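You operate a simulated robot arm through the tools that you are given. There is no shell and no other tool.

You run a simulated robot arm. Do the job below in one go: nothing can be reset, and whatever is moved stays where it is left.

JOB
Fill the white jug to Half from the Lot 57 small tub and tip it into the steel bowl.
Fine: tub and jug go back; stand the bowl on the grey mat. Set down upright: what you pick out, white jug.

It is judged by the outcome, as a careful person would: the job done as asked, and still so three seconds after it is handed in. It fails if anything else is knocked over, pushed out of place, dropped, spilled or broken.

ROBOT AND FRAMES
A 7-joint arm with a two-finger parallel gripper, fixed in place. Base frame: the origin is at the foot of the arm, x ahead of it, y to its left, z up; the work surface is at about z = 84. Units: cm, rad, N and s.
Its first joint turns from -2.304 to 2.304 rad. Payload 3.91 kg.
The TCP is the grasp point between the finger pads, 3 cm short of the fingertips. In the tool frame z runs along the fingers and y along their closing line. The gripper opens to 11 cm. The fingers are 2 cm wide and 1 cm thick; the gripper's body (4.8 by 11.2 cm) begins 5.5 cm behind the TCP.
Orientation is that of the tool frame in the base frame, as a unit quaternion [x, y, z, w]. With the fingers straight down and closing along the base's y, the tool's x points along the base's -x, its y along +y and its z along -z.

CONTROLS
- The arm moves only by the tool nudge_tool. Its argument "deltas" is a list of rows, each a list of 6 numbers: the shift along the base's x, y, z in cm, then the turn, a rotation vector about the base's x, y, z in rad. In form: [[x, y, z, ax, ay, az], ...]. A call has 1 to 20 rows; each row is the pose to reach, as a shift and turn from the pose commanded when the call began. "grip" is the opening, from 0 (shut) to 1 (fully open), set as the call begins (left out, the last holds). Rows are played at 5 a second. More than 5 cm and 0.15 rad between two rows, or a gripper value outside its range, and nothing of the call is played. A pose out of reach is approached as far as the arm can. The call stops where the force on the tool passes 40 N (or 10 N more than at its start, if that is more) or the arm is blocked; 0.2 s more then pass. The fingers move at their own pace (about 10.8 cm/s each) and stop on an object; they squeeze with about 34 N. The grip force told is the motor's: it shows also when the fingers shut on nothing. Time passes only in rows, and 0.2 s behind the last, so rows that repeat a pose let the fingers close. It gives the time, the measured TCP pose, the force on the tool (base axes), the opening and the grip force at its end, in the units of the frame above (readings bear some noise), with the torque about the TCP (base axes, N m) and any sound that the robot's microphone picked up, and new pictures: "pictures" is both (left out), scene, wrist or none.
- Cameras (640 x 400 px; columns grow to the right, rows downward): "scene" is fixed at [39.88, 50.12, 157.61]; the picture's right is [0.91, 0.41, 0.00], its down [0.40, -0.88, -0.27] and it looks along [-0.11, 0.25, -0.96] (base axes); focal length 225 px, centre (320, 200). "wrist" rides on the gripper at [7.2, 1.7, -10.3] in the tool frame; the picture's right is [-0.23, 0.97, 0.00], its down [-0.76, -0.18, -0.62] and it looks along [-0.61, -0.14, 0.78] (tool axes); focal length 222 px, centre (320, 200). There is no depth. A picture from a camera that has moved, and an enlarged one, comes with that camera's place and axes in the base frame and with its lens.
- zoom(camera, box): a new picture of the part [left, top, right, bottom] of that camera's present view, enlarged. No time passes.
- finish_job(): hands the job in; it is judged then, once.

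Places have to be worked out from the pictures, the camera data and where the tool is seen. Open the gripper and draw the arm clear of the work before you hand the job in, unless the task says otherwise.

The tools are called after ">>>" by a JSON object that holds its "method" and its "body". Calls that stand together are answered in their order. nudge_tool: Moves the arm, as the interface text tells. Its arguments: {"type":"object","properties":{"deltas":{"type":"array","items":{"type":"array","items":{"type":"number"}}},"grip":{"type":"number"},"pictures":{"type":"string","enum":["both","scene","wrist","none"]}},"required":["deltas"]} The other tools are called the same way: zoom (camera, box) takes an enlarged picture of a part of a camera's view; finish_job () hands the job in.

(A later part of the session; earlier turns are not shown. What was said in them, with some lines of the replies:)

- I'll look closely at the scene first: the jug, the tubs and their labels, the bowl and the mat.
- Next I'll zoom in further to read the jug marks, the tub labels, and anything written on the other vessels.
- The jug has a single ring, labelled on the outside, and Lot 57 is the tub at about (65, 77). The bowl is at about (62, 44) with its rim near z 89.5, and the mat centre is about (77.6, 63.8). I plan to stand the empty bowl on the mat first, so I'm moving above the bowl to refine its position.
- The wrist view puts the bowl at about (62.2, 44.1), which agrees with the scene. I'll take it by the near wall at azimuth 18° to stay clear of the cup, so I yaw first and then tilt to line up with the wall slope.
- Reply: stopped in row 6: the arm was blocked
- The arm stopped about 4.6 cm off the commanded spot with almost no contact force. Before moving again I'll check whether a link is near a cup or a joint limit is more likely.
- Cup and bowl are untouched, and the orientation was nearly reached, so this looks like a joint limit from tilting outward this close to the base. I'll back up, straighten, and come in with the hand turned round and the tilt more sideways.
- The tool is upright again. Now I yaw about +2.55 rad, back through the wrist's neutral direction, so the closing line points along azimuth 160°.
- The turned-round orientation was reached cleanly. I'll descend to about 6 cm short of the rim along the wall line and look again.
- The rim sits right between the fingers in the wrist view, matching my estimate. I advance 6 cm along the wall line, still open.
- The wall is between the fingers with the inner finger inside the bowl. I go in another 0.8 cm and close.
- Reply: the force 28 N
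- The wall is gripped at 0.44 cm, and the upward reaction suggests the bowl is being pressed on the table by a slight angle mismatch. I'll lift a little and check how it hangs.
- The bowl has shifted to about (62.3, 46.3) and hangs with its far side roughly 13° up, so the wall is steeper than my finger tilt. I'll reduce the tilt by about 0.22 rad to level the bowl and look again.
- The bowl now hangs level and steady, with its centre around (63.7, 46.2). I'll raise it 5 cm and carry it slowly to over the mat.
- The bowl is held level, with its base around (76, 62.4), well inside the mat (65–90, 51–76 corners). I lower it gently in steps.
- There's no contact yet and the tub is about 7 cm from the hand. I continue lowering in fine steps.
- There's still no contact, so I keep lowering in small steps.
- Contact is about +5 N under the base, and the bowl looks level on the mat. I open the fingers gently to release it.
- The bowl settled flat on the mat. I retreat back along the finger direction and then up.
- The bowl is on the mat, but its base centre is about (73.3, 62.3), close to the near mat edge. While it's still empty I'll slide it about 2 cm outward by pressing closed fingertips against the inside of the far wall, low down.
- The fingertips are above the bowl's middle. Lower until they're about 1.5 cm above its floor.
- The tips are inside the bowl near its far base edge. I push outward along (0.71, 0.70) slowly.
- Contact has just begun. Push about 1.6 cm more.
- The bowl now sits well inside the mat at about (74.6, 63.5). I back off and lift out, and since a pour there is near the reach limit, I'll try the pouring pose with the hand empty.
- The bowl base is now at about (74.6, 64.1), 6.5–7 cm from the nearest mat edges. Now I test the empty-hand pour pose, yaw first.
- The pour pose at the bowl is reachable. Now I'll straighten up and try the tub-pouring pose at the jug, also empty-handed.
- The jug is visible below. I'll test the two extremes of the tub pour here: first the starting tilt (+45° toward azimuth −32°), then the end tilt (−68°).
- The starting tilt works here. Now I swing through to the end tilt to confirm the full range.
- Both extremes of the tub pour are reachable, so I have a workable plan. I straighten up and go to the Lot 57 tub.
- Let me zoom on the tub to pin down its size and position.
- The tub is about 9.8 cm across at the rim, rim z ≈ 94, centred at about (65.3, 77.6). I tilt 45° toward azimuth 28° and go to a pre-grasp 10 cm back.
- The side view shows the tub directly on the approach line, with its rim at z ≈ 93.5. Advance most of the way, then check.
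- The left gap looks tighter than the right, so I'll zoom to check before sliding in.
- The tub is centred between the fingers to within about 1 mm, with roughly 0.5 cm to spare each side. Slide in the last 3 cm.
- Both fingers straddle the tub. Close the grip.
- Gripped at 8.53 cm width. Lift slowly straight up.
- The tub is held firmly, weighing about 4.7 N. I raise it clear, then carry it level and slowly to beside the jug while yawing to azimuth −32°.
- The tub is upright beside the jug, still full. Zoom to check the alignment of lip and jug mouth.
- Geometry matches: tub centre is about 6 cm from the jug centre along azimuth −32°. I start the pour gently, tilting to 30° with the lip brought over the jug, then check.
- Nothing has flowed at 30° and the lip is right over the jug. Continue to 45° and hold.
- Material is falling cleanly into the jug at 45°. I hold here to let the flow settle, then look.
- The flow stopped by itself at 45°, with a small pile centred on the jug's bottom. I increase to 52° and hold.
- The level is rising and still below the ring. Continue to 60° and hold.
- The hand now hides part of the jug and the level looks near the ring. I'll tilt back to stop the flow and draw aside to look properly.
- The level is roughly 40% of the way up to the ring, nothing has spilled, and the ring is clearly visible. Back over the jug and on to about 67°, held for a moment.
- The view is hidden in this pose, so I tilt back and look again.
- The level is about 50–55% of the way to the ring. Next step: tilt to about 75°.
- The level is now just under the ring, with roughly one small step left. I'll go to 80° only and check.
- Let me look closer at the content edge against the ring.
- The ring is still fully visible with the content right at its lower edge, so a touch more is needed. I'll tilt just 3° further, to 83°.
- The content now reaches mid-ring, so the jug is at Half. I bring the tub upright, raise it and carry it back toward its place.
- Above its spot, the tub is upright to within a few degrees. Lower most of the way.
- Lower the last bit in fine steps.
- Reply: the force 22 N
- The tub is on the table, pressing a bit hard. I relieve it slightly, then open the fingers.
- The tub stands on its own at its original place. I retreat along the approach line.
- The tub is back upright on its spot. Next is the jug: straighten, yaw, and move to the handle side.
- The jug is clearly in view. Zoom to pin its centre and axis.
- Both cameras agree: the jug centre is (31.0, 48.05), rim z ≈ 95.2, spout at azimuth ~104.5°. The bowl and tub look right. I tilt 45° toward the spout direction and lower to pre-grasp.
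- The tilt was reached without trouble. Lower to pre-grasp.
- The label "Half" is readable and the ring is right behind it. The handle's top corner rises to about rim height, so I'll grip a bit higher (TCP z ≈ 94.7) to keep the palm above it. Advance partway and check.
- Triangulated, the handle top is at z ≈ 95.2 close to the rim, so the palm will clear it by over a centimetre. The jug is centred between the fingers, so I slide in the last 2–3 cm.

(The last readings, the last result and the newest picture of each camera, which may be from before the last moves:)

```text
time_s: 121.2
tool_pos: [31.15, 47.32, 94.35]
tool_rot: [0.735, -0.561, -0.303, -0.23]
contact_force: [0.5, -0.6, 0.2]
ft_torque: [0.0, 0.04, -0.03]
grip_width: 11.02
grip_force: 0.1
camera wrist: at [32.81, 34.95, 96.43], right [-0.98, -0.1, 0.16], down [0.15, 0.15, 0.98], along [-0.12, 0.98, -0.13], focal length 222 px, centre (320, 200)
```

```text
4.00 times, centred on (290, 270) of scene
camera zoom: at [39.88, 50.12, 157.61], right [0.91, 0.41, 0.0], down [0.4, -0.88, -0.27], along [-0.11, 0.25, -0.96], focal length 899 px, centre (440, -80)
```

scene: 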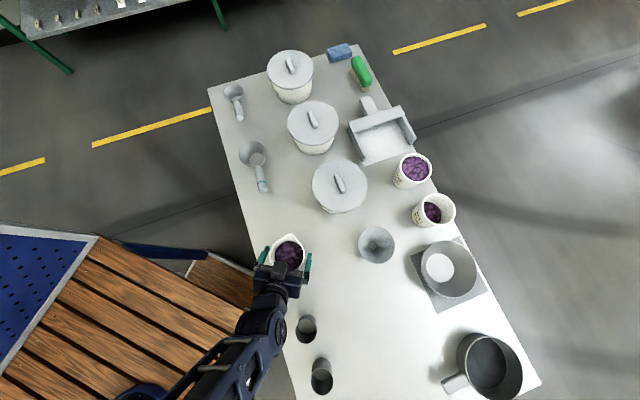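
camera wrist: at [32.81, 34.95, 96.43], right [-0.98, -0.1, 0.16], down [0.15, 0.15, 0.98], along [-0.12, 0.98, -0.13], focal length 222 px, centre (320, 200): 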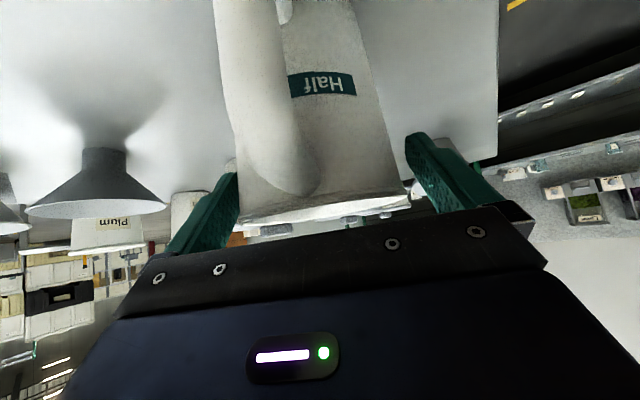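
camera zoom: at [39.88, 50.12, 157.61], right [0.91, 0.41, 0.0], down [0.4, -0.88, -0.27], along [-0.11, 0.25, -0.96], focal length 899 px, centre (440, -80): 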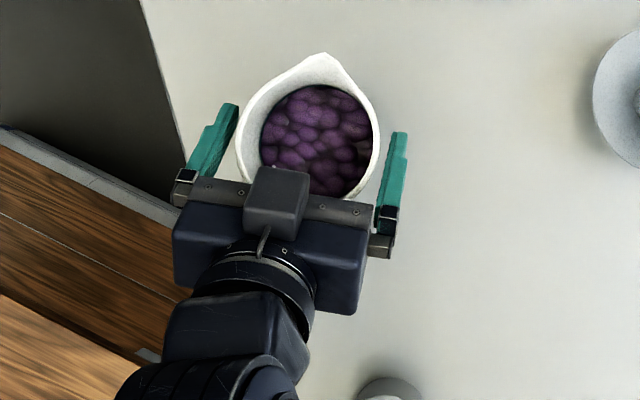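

The fingers straddle the jug body with no contact. Close.

>>> {"method": "nudge_tool", "body": {"deltas": [[0, 0, 0, 0, 0, 0], [0, 0, 0, 0, 0, 0], [0, 0, 0, 0, 0, 0], [0, 0, 0, 0, 0, 0]], "grip": 0}}

>>> {"method": "zoom", "body": {"camera": "scene", "box": [240, 220, 340, 320]}}

```text
time_s: 122.2
tool_pos: [31.03, 47.32, 94.16]
tool_rot: [0.734, -0.562, -0.304, -0.231]
contact_force: [1.3, 1.5, 1.6]
ft_torque: [0.0, 0.08, -0.06]
grip_width: 8.88
grip_force: 34.2
camera wrist: at [32.81, 34.95, 96.44], right [-0.98, -0.1, 0.16], down [0.15, 0.15, 0.98], along [-0.12, 0.98, -0.13], focal length 222 px, centre (320, 200)
```

scene: 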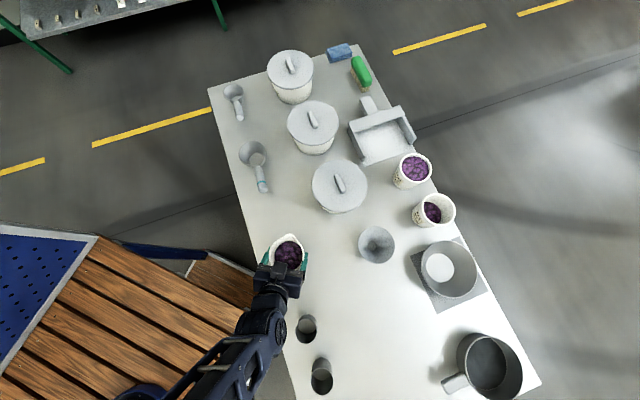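
wrist: 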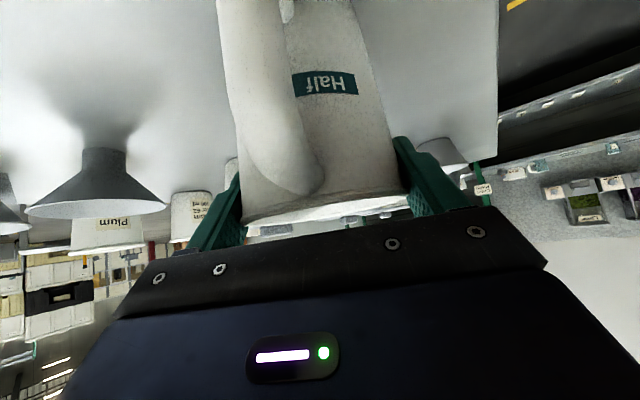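

```text
4.00 times, centred on (290, 270) of scene
camera zoom: at [39.88, 50.12, 157.61], right [0.91, 0.41, 0.0], down [0.4, -0.88, -0.27], along [-0.11, 0.25, -0.96], focal length 899 px, centre (440, -80)
```

zoom: 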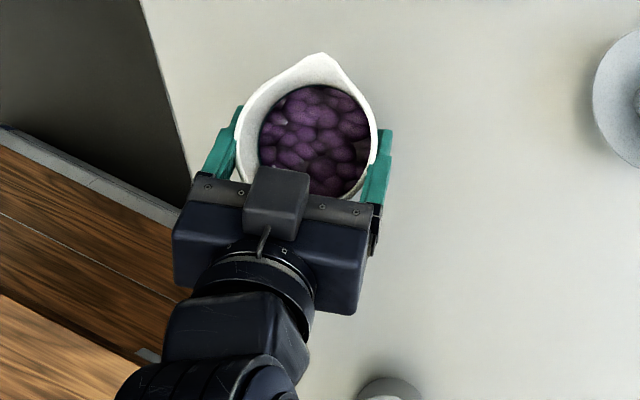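

Gripped at 8.88 cm. Lift slowly and check the hang.

>>> {"method": "nudge_tool", "body": {"deltas": [[0, 0, 0.4, 0, 0, 0], [0, 0, 1, 0, 0, 0], [0, 0, 2, 0, 0, 0], [0, 0, 3, 0, 0, 0], [0, 0, 4, 0, 0, 0], [0, 0, 4, 0, 0, 0]]}}

```text
time_s: 123.6
tool_pos: [31.08, 47.32, 98.15]
tool_rot: [0.734, -0.562, -0.303, -0.23]
contact_force: [0.1, -0.3, -2.9]
ft_torque: [0.0, -0.01, 0.06]
grip_width: 8.88
grip_force: 34.3
camera wrist: at [32.78, 34.98, 100.45], right [-0.98, -0.1, 0.16], down [0.15, 0.15, 0.98], along [-0.12, 0.98, -0.13], focal length 222 px, centre (320, 200)
```

scene: 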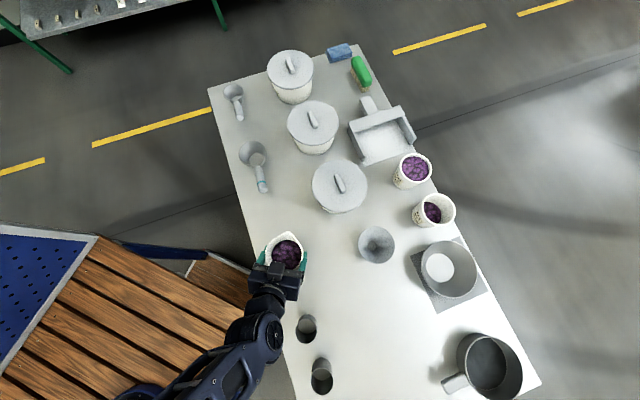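
wrist: 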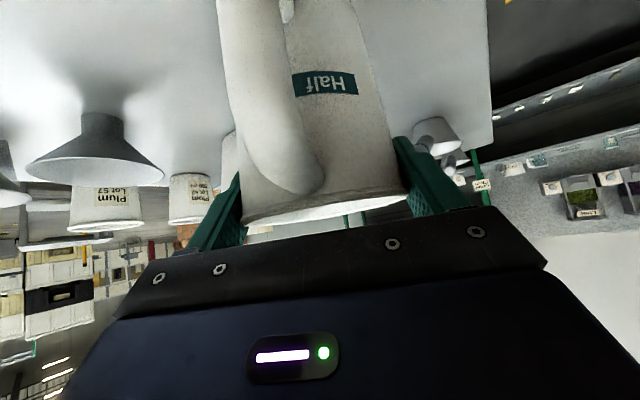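

The jug hangs steady. I raise it and carry it level to beside the bowl, yawing so the spout points along azimuth 120°.

>>> {"method": "nudge_tool", "body": {"deltas": [[0, 0, 1.5, 0, 0, 0], [0, 0, 3.5, 0, 0, 0], [0, 0, 5.5, 0, 0, 0], [0, 0, 7.5, 0, 0, 0], [0, 0, 9.5, 0, 0, 0], [0, 0, 11.5, 0, 0, 0], [0, 0, 13, 0, 0, 0], [0, 0, 13.8, 0, 0, 0], [0, 0, 13.8, 0, 0, 0]], "pictures": "none"}}

>>> {"method": "nudge_tool", "body": {"deltas": [[0.9, 0.18, 0, 0, 0, 0.005], [2.7, 0.54, 0, 0, 0, 0.015], [5.2, 1.04, 0, 0, 0, 0.028], [7.8, 1.56, 0, 0, 0, 0.042], [10.4, 2.08, 0, 0, 0, 0.056], [13, 2.6, 0, 0, 0, 0.07], [15.6, 3.12, 0, 0, 0, 0.084], [18.2, 3.64, 0, 0, 0, 0.098], [20.8, 4.16, 0, 0, 0, 0.112], [23.4, 4.68, 0, 0, 0, 0.126], [26, 5.2, 0, 0, 0, 0.14], [28.6, 5.72, 0, 0, 0, 0.154], [31.2, 6.24, 0, 0, 0, 0.168], [33.8, 6.76, 0, 0, 0, 0.182], [36.4, 7.28, 0, 0, 0, 0.196], [39, 7.8, 0, 0, 0, 0.21], [41.6, 8.3, 0, 0, 0, 0.224], [44.2, 8.8, 0, 0, 0, 0.238], [46.4, 9.26, 0, 0, 0, 0.25], [47.65, 9.5, 0, 0, 0, 0.257]]}}

>>> {"method": "zoom", "body": {"camera": "scene", "box": [400, 180, 560, 340]}}

```text
time_s: 125.6
tool_pos: [31.28, 47.18, 112.02]
tool_rot: [0.734, -0.562, -0.304, -0.229]
contact_force: [0.1, -0.4, -2.8]
ft_torque: [0.03, 0.01, -0.01]
grip_width: 8.85
grip_force: 34.4
```

```text
time_s: 129.8
tool_pos: [78.72, 56.78, 112.1]
tool_rot: [0.801, -0.463, -0.331, -0.189]
contact_force: [0.5, 0.0, -3.4]
ft_torque: [-0.02, -0.02, -0.02]
grip_width: 8.85
grip_force: 33.0
camera wrist: at [83.56, 45.33, 114.17], right [-0.92, -0.35, 0.16], down [0.11, 0.18, 0.98], along [-0.37, 0.92, -0.13], focal length 222 px, centre (320, 200)
```

scene: 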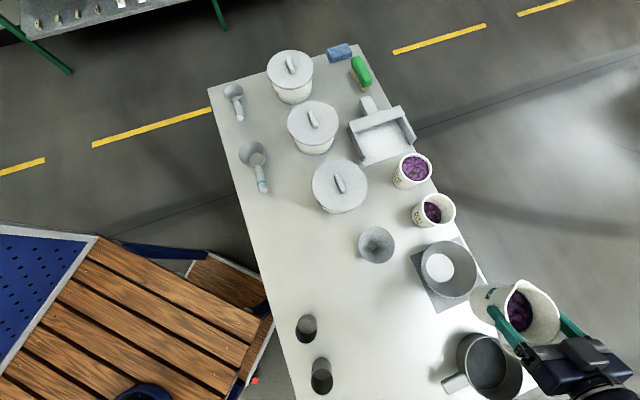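
wrist: 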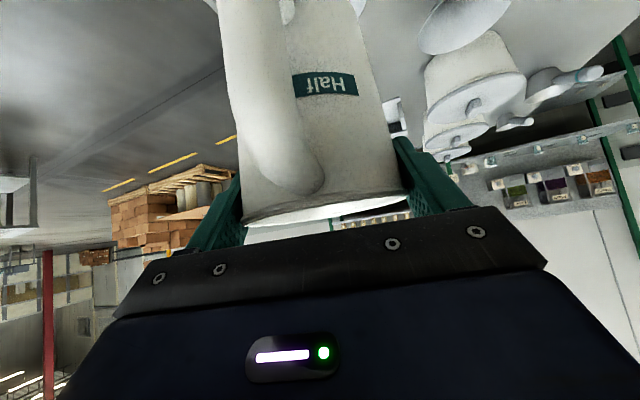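

```text
2.50 times, centred on (480, 260) of scene
camera zoom: at [39.88, 50.12, 157.61], right [0.91, 0.41, 0.0], down [0.4, -0.88, -0.27], along [-0.11, 0.25, -0.96], focal length 562 px, centre (-80, 50)
```

zoom: 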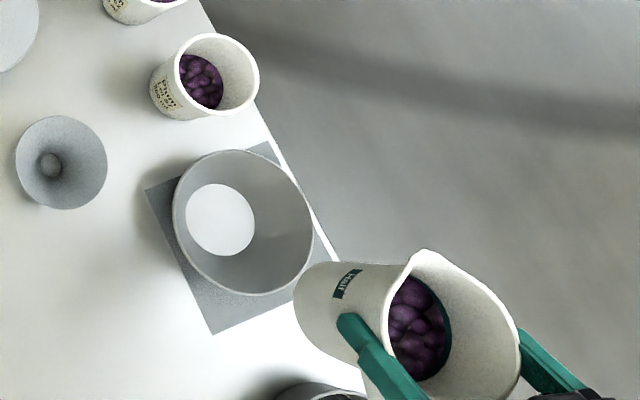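

The spout tip is where expected, about 1 cm short of the bowl's centre line. I begin tilting to 45° while lowering.

>>> {"method": "nudge_tool", "body": {"deltas": [[0, 0, -1.5, -0.113, -0.065, 0], [0, 0, -3, -0.227, -0.131, 0], [-0.13, 0.22, -4.5, -0.34, -0.196, 0], [-0.27, 0.47, -6, -0.453, -0.262, 0], [-0.5, 0.87, -7.3, -0.567, -0.327, 0], [-0.75, 1.3, -8.5, -0.68, -0.393, 0], [-0.75, 1.3, -8.5, -0.68, -0.393, 0]]}}

>>> {"method": "zoom", "body": {"camera": "scene", "box": [400, 180, 560, 340]}}

```text
time_s: 131.4
tool_pos: [78.0, 58.16, 103.37]
tool_rot: [0.865, -0.502, 0.002, 0.002]
contact_force: [0.0, -0.1, -3.8]
ft_torque: [0.1, 0.04, 0.01]
grip_width: 8.89
grip_force: 33.6
camera wrist: at [80.12, 51.1, 113.81], right [-0.96, -0.29, 0.0], down [-0.22, 0.75, 0.62], along [-0.18, 0.59, -0.79], focal length 222 px, centre (320, 200)
```

scene: 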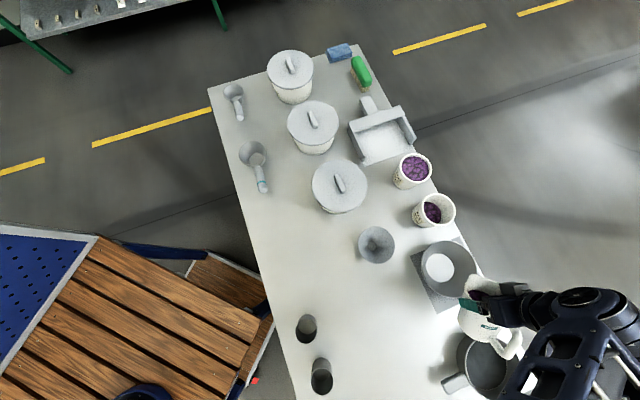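
wrist: 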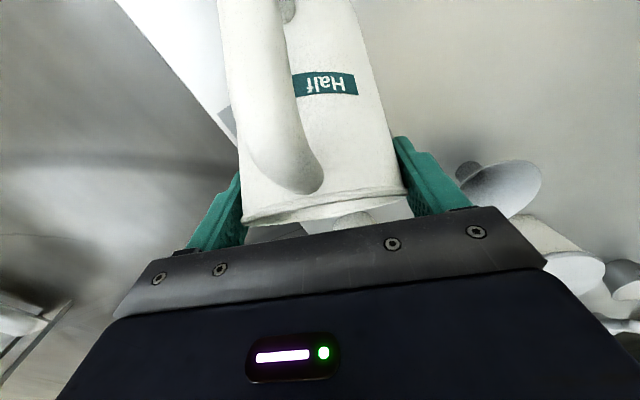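

```text
2.50 times, centred on (480, 260) of scene
camera zoom: at [39.88, 50.12, 157.61], right [0.91, 0.41, 0.0], down [0.4, -0.88, -0.27], along [-0.11, 0.25, -0.96], focal length 562 px, centre (-80, 50)
```

zoom: 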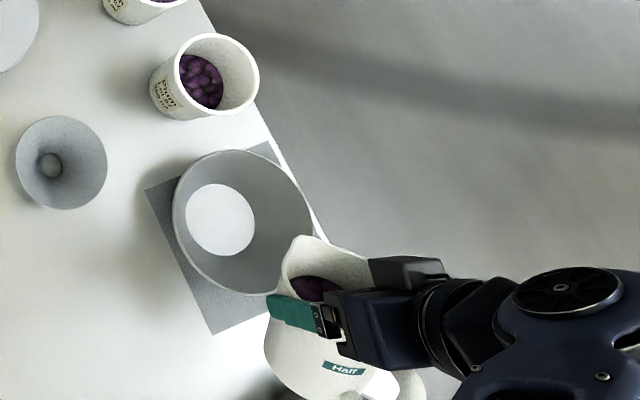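

The spout tip is over the bowl at about (75.1, 62.9). Continue slowly to 75° and hold.

>>> {"method": "nudge_tool", "body": {"deltas": [[-0.15, 0.26, -0.4, -0.057, -0.033, 0], [-0.3, 0.52, -0.8, -0.113, -0.065, 0], [-0.47, 0.82, -1.15, -0.17, -0.098, 0], [-0.65, 1.13, -1.5, -0.227, -0.131, 0], [-0.84, 1.45, -1.7, -0.284, -0.164, 0], [-1.03, 1.78, -1.9, -0.34, -0.196, 0], [-1.24, 2.15, -2.05, -0.397, -0.229, 0], [-1.46, 2.53, -2.2, -0.453, -0.262, 0], [-1.46, 2.53, -2.2, -0.453, -0.262, 0], [-1.46, 2.53, -2.2, -0.453, -0.262, 0], [-1.46, 2.53, -2.2, -0.453, -0.262, 0]]}}

>>> {"method": "zoom", "body": {"camera": "scene", "box": [400, 180, 560, 340]}}

```text
time_s: 133.8
tool_pos: [76.54, 60.73, 101.35]
tool_rot: [0.835, -0.484, 0.225, 0.131]
contact_force: [-0.1, -0.4, -3.6]
ft_torque: [0.16, 0.11, 0.01]
grip_width: 8.87
grip_force: 33.7
camera wrist: at [75.65, 59.03, 113.86], right [-0.94, -0.31, -0.11], down [-0.33, 0.93, 0.15], along [0.06, 0.18, -0.98], focal length 222 px, centre (320, 200)
```

scene: 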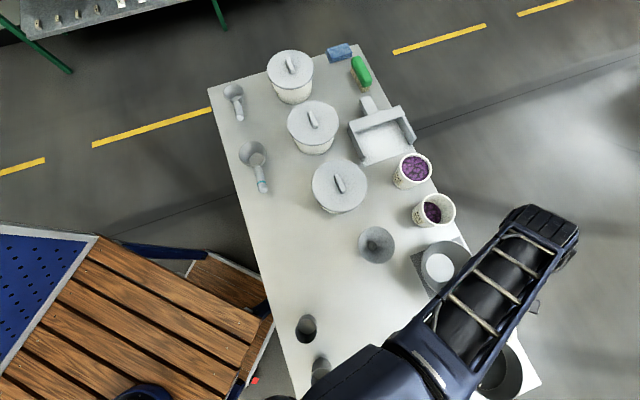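
wrist: 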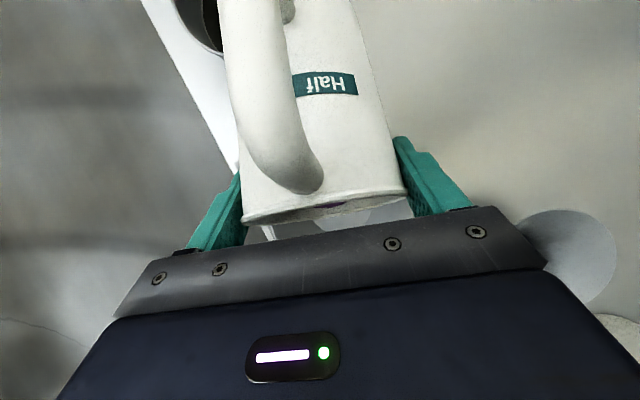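

```text
2.50 times, centred on (480, 260) of scene
camera zoom: at [39.88, 50.12, 157.61], right [0.91, 0.41, 0.0], down [0.4, -0.88, -0.27], along [-0.11, 0.25, -0.96], focal length 562 px, centre (-80, 50)
```

zoom: 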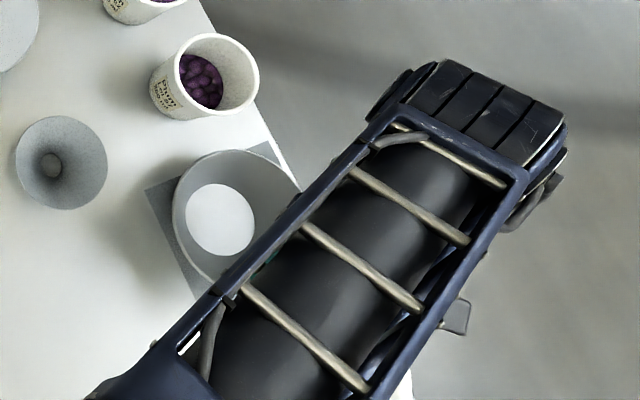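

Nothing out yet and the bowl is partly visible. Continue to 90° slowly.

>>> {"method": "nudge_tool", "body": {"deltas": [[-0.22, 0.38, -0.1, -0.057, -0.033, 0], [-0.44, 0.76, -0.2, -0.113, -0.065, 0], [-0.44, 0.76, -0.2, -0.113, -0.065, 0], [-0.66, 1.15, -0.25, -0.17, -0.098, 0], [-0.89, 1.54, -0.3, -0.227, -0.131, 0], [-0.89, 1.54, -0.3, -0.227, -0.131, 0], [-0.89, 1.54, -0.3, -0.227, -0.131, 0], [-0.89, 1.54, -0.3, -0.227, -0.131, 0]]}}

>>> {"method": "zoom", "body": {"camera": "scene", "box": [400, 180, 560, 340]}}

```text
time_s: 135.6
tool_pos: [75.71, 62.22, 101.01]
tool_rot: [0.799, -0.464, 0.332, 0.192]
contact_force: [-0.7, -0.1, -2.1]
ft_torque: [0.07, 0.06, -0.02]
grip_width: 8.85
grip_force: 34.2
camera wrist: at [73.11, 63.39, 113.42], right [-0.92, -0.35, -0.16], down [-0.33, 0.94, -0.1], along [0.19, -0.04, -0.98], focal length 222 px, centre (320, 200)
```

scene: 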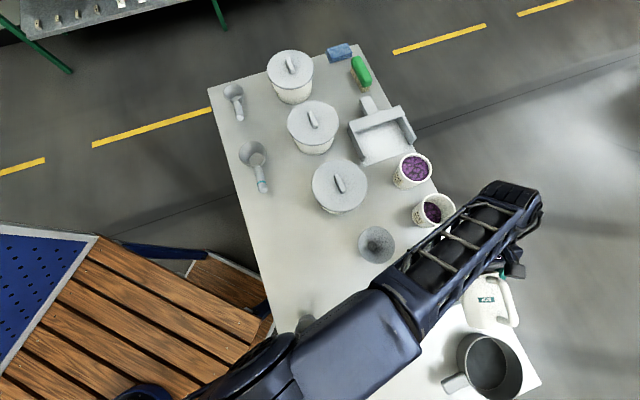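
wrist: 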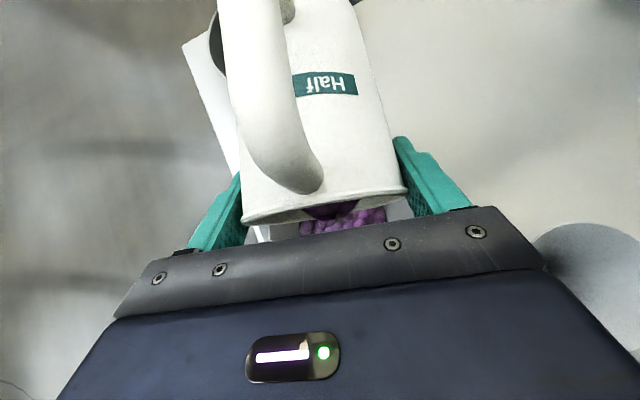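

```text
2.50 times, centred on (480, 260) of scene
camera zoom: at [39.88, 50.12, 157.61], right [0.91, 0.41, 0.0], down [0.4, -0.88, -0.27], along [-0.11, 0.25, -0.96], focal length 562 px, centre (-80, 50)
```

zoom: 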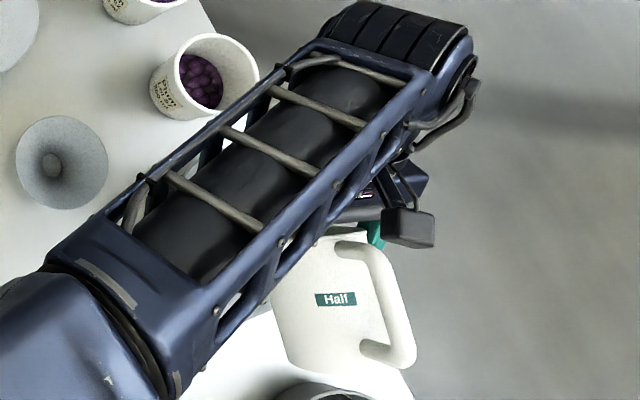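

Purple is landing inside the bowl. Continue to 105° and hold.

>>> {"method": "nudge_tool", "body": {"deltas": [[-0.22, 0.39, 0, -0.057, -0.033, 0], [-0.45, 0.78, 0, -0.113, -0.065, 0], [-0.45, 0.78, 0, -0.113, -0.065, 0], [-0.69, 1.19, 0, -0.17, -0.098, 0], [-0.92, 1.59, 0, -0.227, -0.131, 0], [-0.92, 1.59, 0, -0.227, -0.131, 0], [-0.92, 1.59, 0, -0.227, -0.131, 0], [-0.92, 1.59, 0, -0.227, -0.131, 0]]}}

>>> {"method": "zoom", "body": {"camera": "wrist", "box": [200, 140, 440, 260]}}

```text
time_s: 137.4
tool_pos: [74.53, 63.96, 101.07]
tool_rot: [0.749, -0.434, 0.435, 0.251]
contact_force: [0.3, -0.3, -1.9]
ft_torque: [0.05, 0.01, 0.01]
grip_width: 8.82
grip_force: 34.1
camera wrist: at [70.58, 67.79, 112.44], right [-0.9, -0.39, -0.2], down [-0.3, 0.89, -0.35], along [0.31, -0.26, -0.91], focal length 222 px, centre (320, 200)
```

scene: 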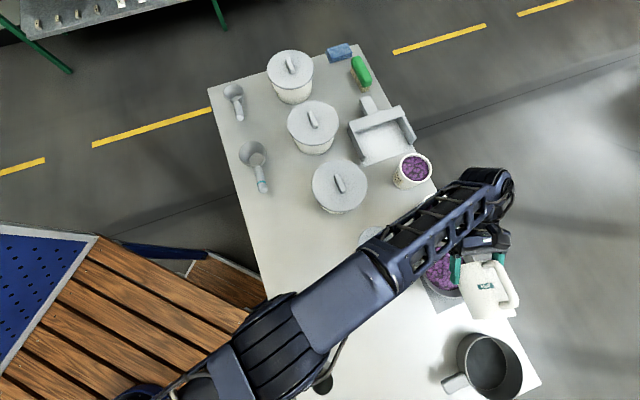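
wrist: 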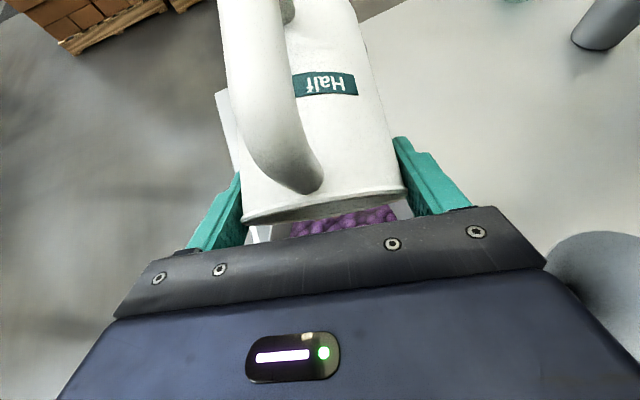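

```text
2.67 times, centred on (320, 200) of wrist
camera zoom: at [70.58, 67.79, 112.44], right [-0.9, -0.39, -0.2], down [-0.3, 0.89, -0.35], along [0.31, -0.26, -0.91], focal length 592 px, centre (320, 200)
```

zoom: 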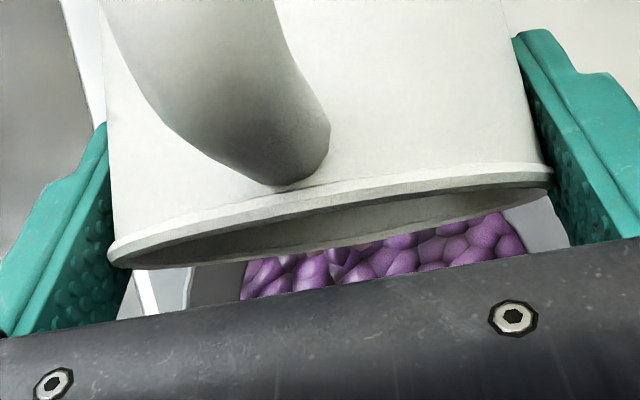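

Most of it is in the bowl. I tilt on to 120° to empty the jug fully.

>>> {"method": "nudge_tool", "body": {"deltas": [[-0.23, 0.4, 0, -0.057, -0.033, 0], [-0.46, 0.79, 0, -0.113, -0.065, 0], [-0.67, 1.16, 0, -0.17, -0.098, 0], [-0.88, 1.53, 0, -0.227, -0.131, 0], [-0.88, 1.53, 0, -0.227, -0.131, 0], [-0.88, 1.53, 0, -0.227, -0.131, 0], [-0.88, 1.53, 0, -0.227, -0.131, 0], [-0.88, 1.53, 0, -0.227, -0.131, 0], [-0.88, 1.53, 0, -0.227, -0.131, 0]]}}

>>> {"method": "zoom", "body": {"camera": "scene", "box": [400, 180, 560, 340]}}

>>> {"method": "zoom", "body": {"camera": "wrist", "box": [200, 140, 440, 260]}}

```text
time_s: 139.4
tool_pos: [73.84, 65.28, 101.05]
tool_rot: [0.685, -0.397, 0.529, 0.305]
contact_force: [-0.6, 0.6, -1.1]
ft_torque: [0.08, 0.04, -0.02]
grip_width: 8.81
grip_force: 34.2
camera wrist: at [68.28, 71.63, 110.65], right [-0.87, -0.43, -0.22], down [-0.24, 0.78, -0.58], along [0.42, -0.45, -0.79], focal length 222 px, centre (320, 200)
```

scene: 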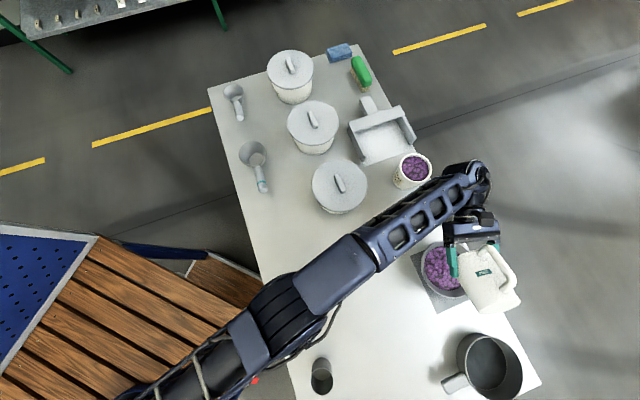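
wrist: 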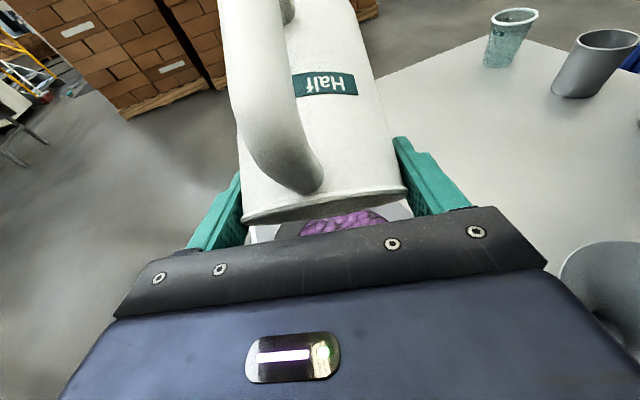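

```text
2.50 times, centred on (480, 260) of scene
camera zoom: at [39.88, 50.12, 157.61], right [0.91, 0.41, 0.0], down [0.4, -0.88, -0.27], along [-0.11, 0.25, -0.96], focal length 562 px, centre (-80, 50)
```

zoom: 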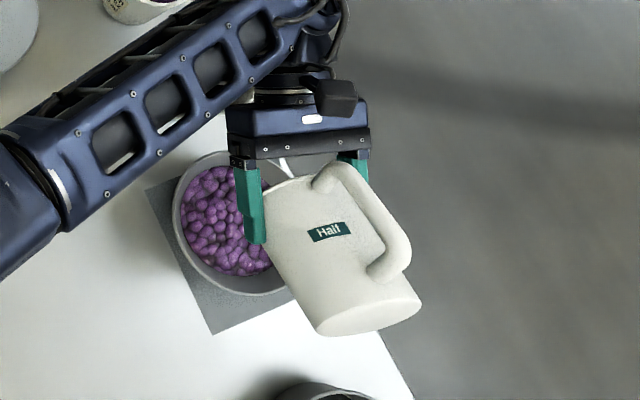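

```text
2.67 times, centred on (320, 200) of wrist
camera zoom: at [68.28, 71.63, 110.65], right [-0.87, -0.43, -0.22], down [-0.24, 0.78, -0.58], along [0.42, -0.45, -0.79], focal length 592 px, centre (320, 200)
```

zoom: 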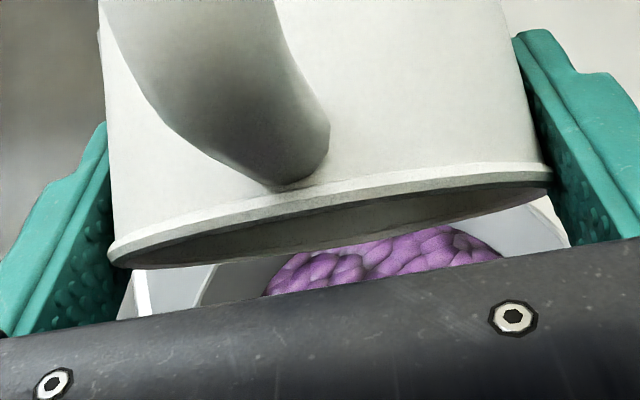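

The bowl holds the plums and nothing has spilled. A little further, to about 128°, to get any remainder out, then tilt back upright.

>>> {"method": "nudge_tool", "body": {"deltas": [[-0.2, 0.35, 0.2, -0.057, -0.033, 0], [-0.4, 0.7, 0.4, -0.113, -0.065, 0], [-0.4, 0.7, 0.4, -0.113, -0.065, 0], [-0.4, 0.7, 0.4, -0.113, -0.065, 0], [-0.4, 0.7, 0.4, -0.113, -0.065, 0]], "pictures": "none"}}

>>> {"method": "nudge_tool", "body": {"deltas": [[0.4, -0.7, 0, 0.113, 0.065, 0], [0.84, -1.46, 0.2, 0.227, 0.131, 0], [1.28, -2.23, 0.5, 0.34, 0.196, 0], [1.74, -3.02, 0.8, 0.453, 0.262, 0], [2.2, -3.82, 1, 0.567, 0.327, 0], [2.65, -4.58, 1.3, 0.68, 0.393, 0], [3.1, -5.36, 1.6, 0.794, 0.458, 0], [3.52, -6.1, 2, 0.907, 0.524, 0], [3.9, -6.74, 2.6, 1.02, 0.589, 0], [4.2, -7.24, 3.4, 1.134, 0.655, 0], [4.4, -7.6, 4.6, 1.247, 0.72, 0], [4.6, -8, 6, 1.361, 0.786, 0], [4.75, -8.3, 7.5, 1.474, 0.851, 0], [4.85, -8.5, 9, 1.587, 0.916, 0], [4.9, -8.6, 10.6, 1.7, 0.982, 0], [4.9, -8.6, 11, 1.814, 1.047, 0], [4.9, -8.6, 11, 1.927, 1.112, 0]]}}

>>> {"method": "zoom", "body": {"camera": "scene", "box": [400, 180, 560, 340]}}

```text
time_s: 140.6
tool_pos: [73.51, 66.03, 101.42]
tool_rot: [0.65, -0.376, 0.573, 0.329]
contact_force: [0.3, 0.6, -0.6]
ft_torque: [0.04, -0.01, 0.0]
grip_width: 8.84
grip_force: 33.9
```

```text
time_s: 144.2
tool_pos: [78.42, 57.55, 112.61]
tool_rot: [0.8, -0.462, -0.331, -0.19]
contact_force: [-1.1, 0.7, -0.4]
ft_torque: [-0.04, -0.01, 0.02]
grip_width: 8.81
grip_force: 34.4
camera wrist: at [83.16, 45.92, 114.74], right [-0.92, -0.35, 0.16], down [0.11, 0.18, 0.98], along [-0.37, 0.92, -0.13], focal length 222 px, centre (320, 200)
```

scene: 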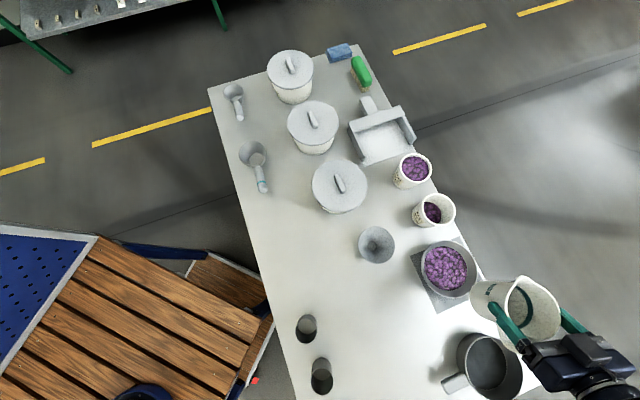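
wrist: 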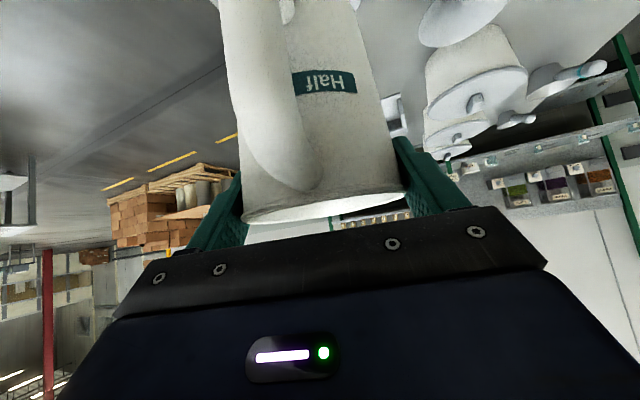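

```text
2.50 times, centred on (480, 260) of scene
camera zoom: at [39.88, 50.12, 157.61], right [0.91, 0.41, 0.0], down [0.4, -0.88, -0.27], along [-0.11, 0.25, -0.96], focal length 562 px, centre (-80, 50)
```

zoom: 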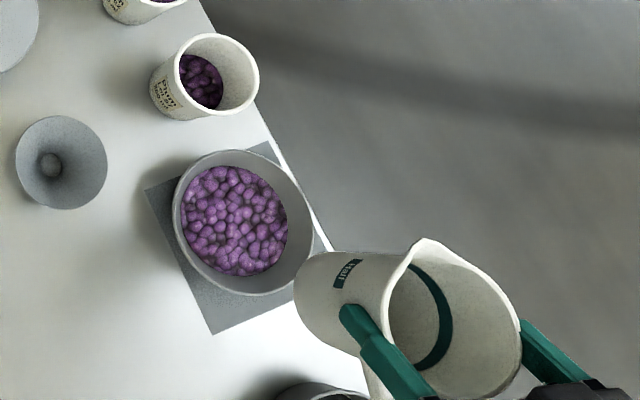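

The jug is empty and the bowl is intact on the mat with all the plums. I carry the jug back to its place.

>>> {"method": "nudge_tool", "body": {"deltas": [[-0.9, -0.2, 0, 0, 0, -0.005], [-2.7, -0.58, 0, 0, 0, -0.015], [-5.2, -1.1, 0, 0, 0, -0.028], [-7.8, -1.67, 0, 0, 0, -0.042], [-10.4, -2.22, 0, 0, 0, -0.056], [-13, -2.78, 0, 0, 0, -0.07], [-15.6, -3.33, 0, 0, 0, -0.084], [-18.2, -3.89, 0, 0, 0, -0.098], [-20.8, -4.44, 0, 0, 0, -0.112], [-23.4, -5, 0, 0, 0, -0.126], [-26, -5.55, 0, 0, 0, -0.14], [-28.6, -6.1, 0, 0, 0, -0.154], [-31.2, -6.66, 0, 0, 0, -0.168], [-33.8, -7.22, 0, 0, 0, -0.182], [-36.4, -7.77, 0, 0, 0, -0.196], [-39, -8.33, 0, 0, 0, -0.21], [-41.6, -8.88, 0, 0, 0, -0.224], [-44.2, -9.44, 0, 0, 0, -0.238], [-46.2, -9.87, 0, 0, 0, -0.25], [-47.25, -10.09, -0.4, 0, 0, -0.257]], "pictures": "none"}}

>>> {"method": "nudge_tool", "body": {"deltas": [[0, 0, -2, 0, 0, 0], [0, 0, -4.5, 0, 0, 0], [0, 0, -7.5, 0, 0, 0], [0, 0, -10.5, 0, 0, 0], [0, 0, -13, 0, 0, 0], [0, 0, -15, 0, 0, 0], [0, 0, -16.3, 0, 0, 0], [0, 0, -16.3, 0, 0, 0]]}}

>>> {"method": "zoom", "body": {"camera": "scene", "box": [240, 220, 340, 320]}}

```text
time_s: 148.4
tool_pos: [31.16, 47.25, 112.14]
tool_rot: [0.734, -0.562, -0.303, -0.23]
contact_force: [0.0, 0.3, -1.4]
ft_torque: [-0.02, 0.02, 0.0]
grip_width: 8.8
grip_force: 34.2
```

```text
time_s: 150.2
tool_pos: [31.28, 47.27, 95.55]
tool_rot: [0.734, -0.563, -0.302, -0.229]
contact_force: [0.8, 0.9, -0.6]
ft_torque: [0.0, 0.01, 0.0]
grip_width: 8.84
grip_force: 33.9
camera wrist: at [32.92, 34.97, 97.82], right [-0.98, -0.1, 0.16], down [0.15, 0.15, 0.98], along [-0.12, 0.98, -0.13], focal length 222 px, centre (320, 200)
```

scene: 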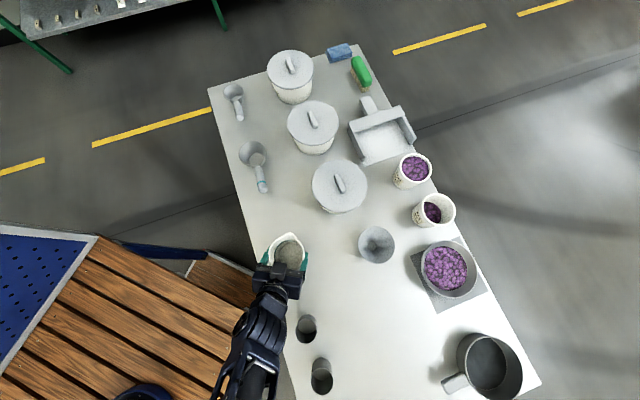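
wrist: 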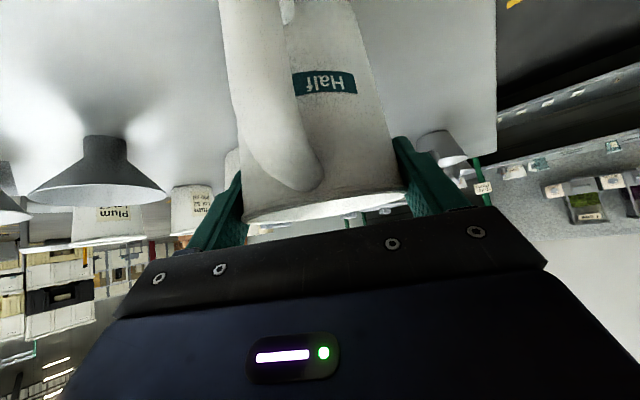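

```text
4.00 times, centred on (290, 270) of scene
camera zoom: at [39.88, 50.12, 157.61], right [0.91, 0.41, 0.0], down [0.4, -0.88, -0.27], along [-0.11, 0.25, -0.96], focal length 899 px, centre (440, -80)
```

zoom: 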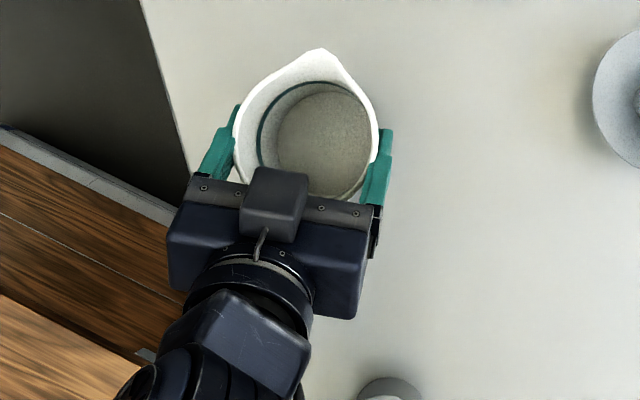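

The jug is above its spot. Lower the last 1.5 cm finely.

>>> {"method": "nudge_tool", "body": {"deltas": [[0, 0, -0.3, 0, 0, 0], [0, 0, -0.6, 0, 0, 0], [0, 0, -0.9, 0, 0, 0], [0, 0, -1.1, 0, 0, 0], [0, 0, -1.1, 0, 0, 0]], "pictures": "none"}}

>>> {"method": "nudge_tool", "body": {"deltas": [[0, 0, -0.15, 0, 0, 0], [0, 0, -0.3, 0, 0, 0], [0, 0, -0.3, 0, 0, 0]], "pictures": "none"}}

```text
time_s: 151.4
tool_pos: [31.1, 47.32, 94.64]
tool_rot: [0.735, -0.562, -0.303, -0.23]
contact_force: [0.3, 0.5, -0.6]
ft_torque: [0.0, -0.01, 0.01]
grip_width: 8.82
grip_force: 34.0
```

```text
time_s: 152.2
tool_pos: [31.15, 47.4, 94.36]
tool_rot: [0.734, -0.561, -0.304, -0.231]
contact_force: [-0.4, -1.6, 12.8]
ft_torque: [-0.51, 0.49, 0.04]
grip_width: 8.83
grip_force: 33.7
```

Contact reached at about 13 N. I ease off slightly and open.

>>> {"method": "nudge_tool", "body": {"deltas": [[0, 0, 0.12, 0, 0, 0], [0, 0, 0.12, 0, 0, 0]], "pictures": "none"}}

>>> {"method": "nudge_tool", "body": {"deltas": [[0, 0, 0, 0, 0, 0], [0, 0, 0, 0, 0, 0], [0, 0, 0, 0, 0, 0]], "grip": 1}}

>>> {"method": "zoom", "body": {"camera": "wrist", "box": [160, 40, 480, 260]}}

```text
time_s: 152.8
tool_pos: [31.12, 47.42, 94.49]
tool_rot: [0.735, -0.561, -0.303, -0.229]
contact_force: [0.4, 0.6, -0.8]
ft_torque: [0.02, 0.02, 0.03]
grip_width: 8.84
grip_force: 33.8
```

```text
time_s: 153.6
tool_pos: [31.19, 47.29, 94.51]
tool_rot: [0.735, -0.562, -0.303, -0.228]
contact_force: [0.0, -0.1, -0.5]
ft_torque: [0.0, 0.02, -0.03]
grip_width: 11.0
grip_force: 0.0
camera wrist: at [32.79, 34.97, 96.68], right [-0.98, -0.1, 0.16], down [0.15, 0.15, 0.98], along [-0.12, 0.98, -0.13], focal length 222 px, centre (320, 200)
```

scene: 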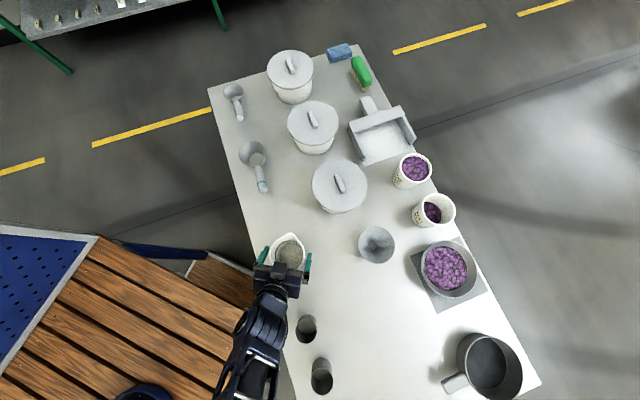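
wrist: 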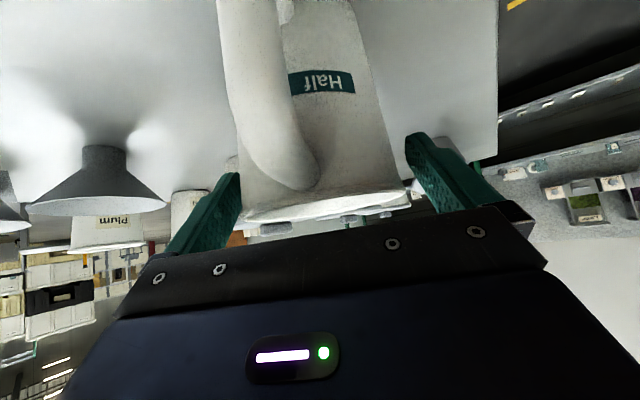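

```text
1.82 times, centred on (320, 150) of wrist
camera zoom: at [32.79, 34.97, 96.68], right [-0.98, -0.1, 0.16], down [0.15, 0.15, 0.98], along [-0.12, 0.98, -0.13], focal length 404 px, centre (320, 291)
```

zoom: 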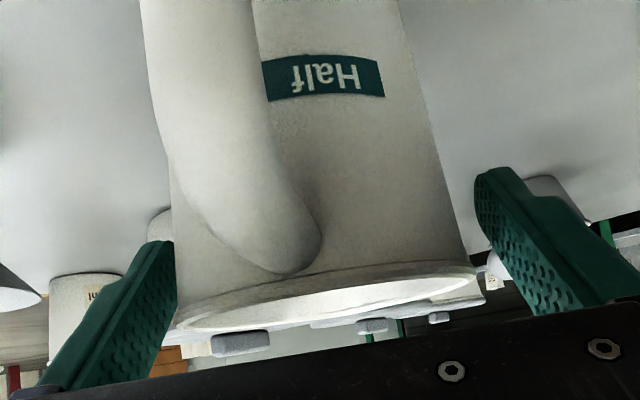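

The jug stands upright, centred between the open fingers. I retreat along the approach line and then up.

>>> {"method": "nudge_tool", "body": {"deltas": [[0.13, -0.48, 0.5, 0, 0, 0], [0.28, -1.02, 1.06, 0, 0, 0], [0.56, -2.05, 2.12, 0, 0, 0], [0.94, -3.41, 3.54, 0, 0, 0], [1.4, -5.1, 5.3, 0, 0, 0], [1.87, -6.82, 7.3, 0, 0, 0], [2.2, -7.5, 11, 0, 0, 0], [2.2, -7.5, 15, 0, 0, 0], [2.2, -7.5, 19, 0, 0, 0]]}}

>>> {"method": "zoom", "body": {"camera": "scene", "box": [240, 210, 340, 310]}}

```text
time_s: 155.6
tool_pos: [33.6, 39.88, 113.73]
tool_rot: [0.735, -0.561, -0.303, -0.229]
contact_force: [-0.7, 1.1, 0.4]
ft_torque: [-0.02, -0.01, -0.01]
grip_width: 10.99
grip_force: 0.1
camera wrist: at [35.19, 27.48, 115.91], right [-0.98, -0.1, 0.16], down [0.15, 0.15, 0.98], along [-0.12, 0.98, -0.13], focal length 222 px, centre (320, 200)
```

scene: 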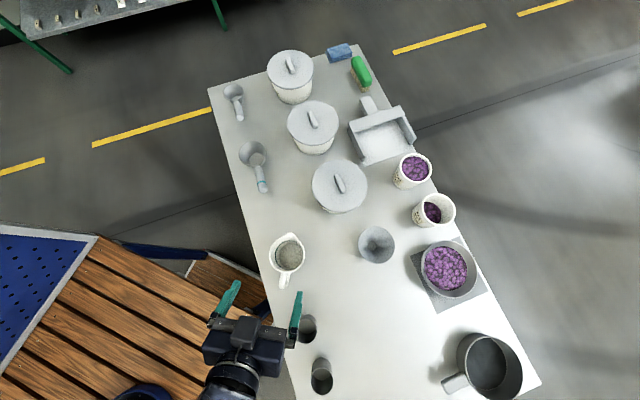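
wrist: 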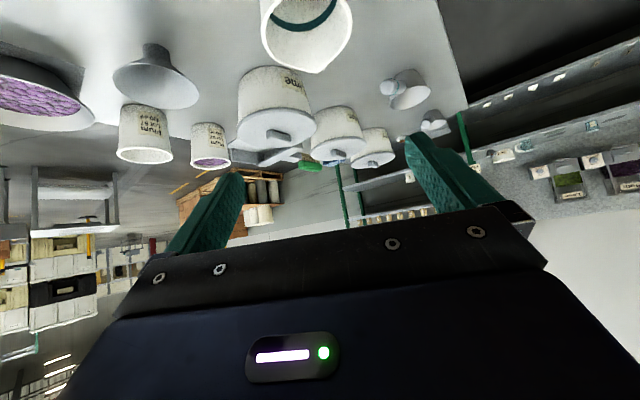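

```text
4.00 times, centred on (290, 260) of scene
camera zoom: at [39.88, 50.12, 157.61], right [0.91, 0.41, 0.0], down [0.4, -0.88, -0.27], along [-0.11, 0.25, -0.96], focal length 899 px, centre (440, -40)
```

zoom: 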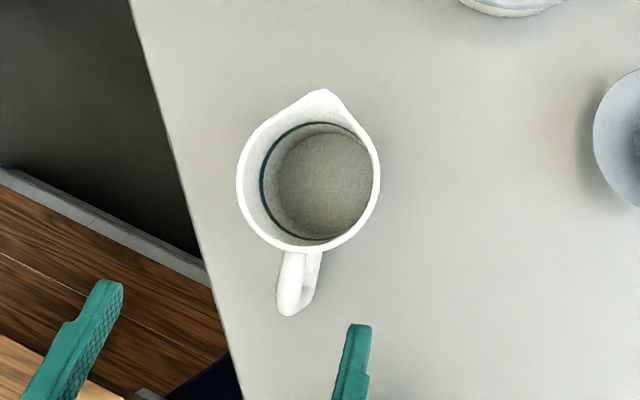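

The jug is back in its place, empty and upright. I straighten the hand and draw it up and clear, then do a final check.

>>> {"method": "nudge_tool", "body": {"deltas": [[0, 0, 2, -0.126, -0.035, 0], [0, 0, 4, -0.252, -0.069, 0], [0, 0, 6, -0.379, -0.104, 0], [0, 0, 8, -0.505, -0.138, 0], [0, 0, 10, -0.631, -0.173, 0], [0, 0, 12, -0.757, -0.207, 0], [-2, 0, 13, -0.757, -0.207, 0], [-5, 0, 14, -0.757, -0.207, 0], [-5, 0, 14, -0.757, -0.207, 0]]}}

>>> {"method": "zoom", "body": {"camera": "scene", "box": [360, 140, 540, 340]}}

>>> {"method": "zoom", "body": {"camera": "scene", "box": [200, 30, 440, 220]}}

```text
time_s: 157.6
tool_pos: [28.25, 39.77, 127.5]
tool_rot: [0.794, -0.608, 0.002, 0.002]
contact_force: [1.0, 0.1, 0.4]
ft_torque: [0.01, -0.01, 0.0]
grip_width: 10.97
grip_force: 0.2
camera wrist: at [28.53, 32.47, 137.91], right [-1.0, -0.03, 0.0], down [-0.03, 0.78, 0.62], along [-0.02, 0.62, -0.78], focal length 222 px, centre (320, 200)
```

scene: 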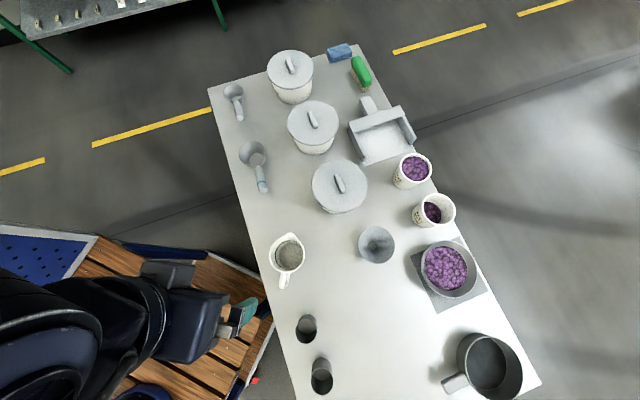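
wrist: 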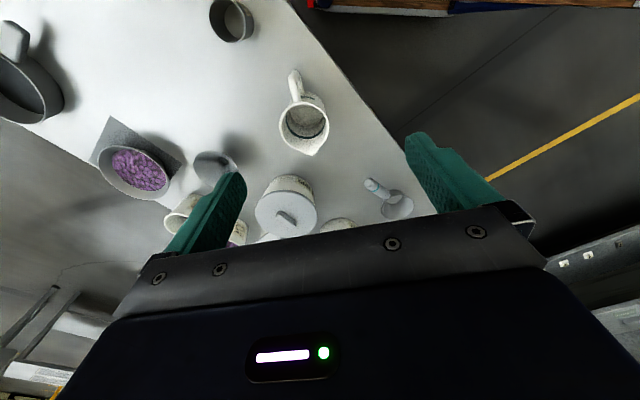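

```text
2.00 times, centred on (450, 240) of scene
camera zoom: at [39.88, 50.12, 157.61], right [0.91, 0.41, 0.0], down [0.4, -0.88, -0.27], along [-0.11, 0.25, -0.96], focal length 450 px, centre (60, 120)
```

zoom: 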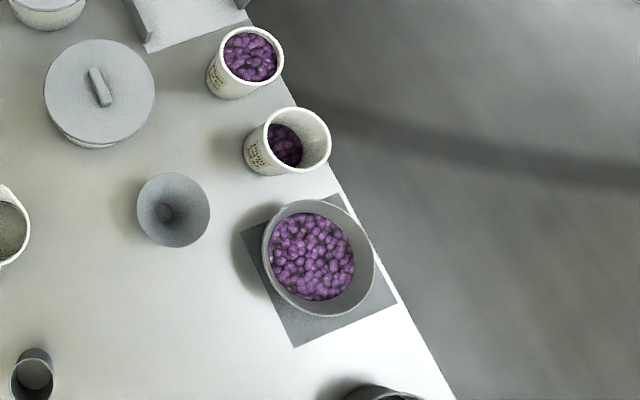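

```text
2.11 times, centred on (320, 125) of scene
camera zoom: at [39.88, 50.12, 157.61], right [0.91, 0.41, 0.0], down [0.4, -0.88, -0.27], along [-0.11, 0.25, -0.96], focal length 473 px, centre (320, 358)
```

zoom: 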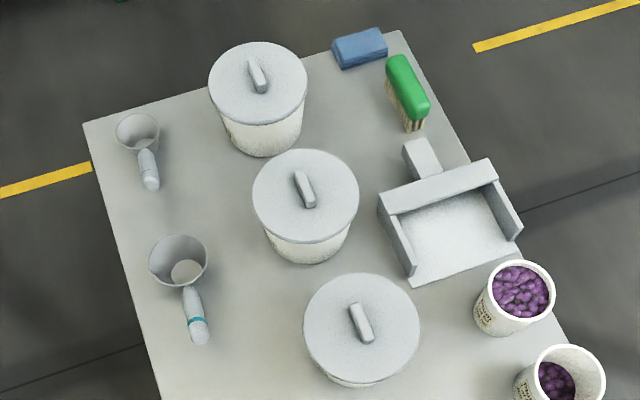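

Everything checks out. The bowl stands on the mat with the plums, the Lot 57 tub and the white jug are upright in their places, nothing is spilled or moved, and the gripper is open and clear. I'm handing the job in.

>>> {"method": "finish_job", "body": {}}

```text
The job is handed in.
```

The job is done and handed in. I filled the white jug to the Half ring from the Lot 57 tub and tipped it all into the steel bowl, which now stands on the grey mat.

- **Order:** I moved the bowl to the mat before filling it, so it was carried empty.
- **Bowl:** When I first set it down, it sat close to the near mat edge. I slid it about 1.5 cm further in while it was still empty.
- **Fill:** The contents came up to the middle of the ring before I tipped the jug out. The jug looked empty afterwards.
- **Put back:** The tub and jug are upright in their original places, and the tub still holds what was left over.
- **Final check:** The last pictures show nothing spilled, knocked over or out of place. The gripper is open and clear of the work.
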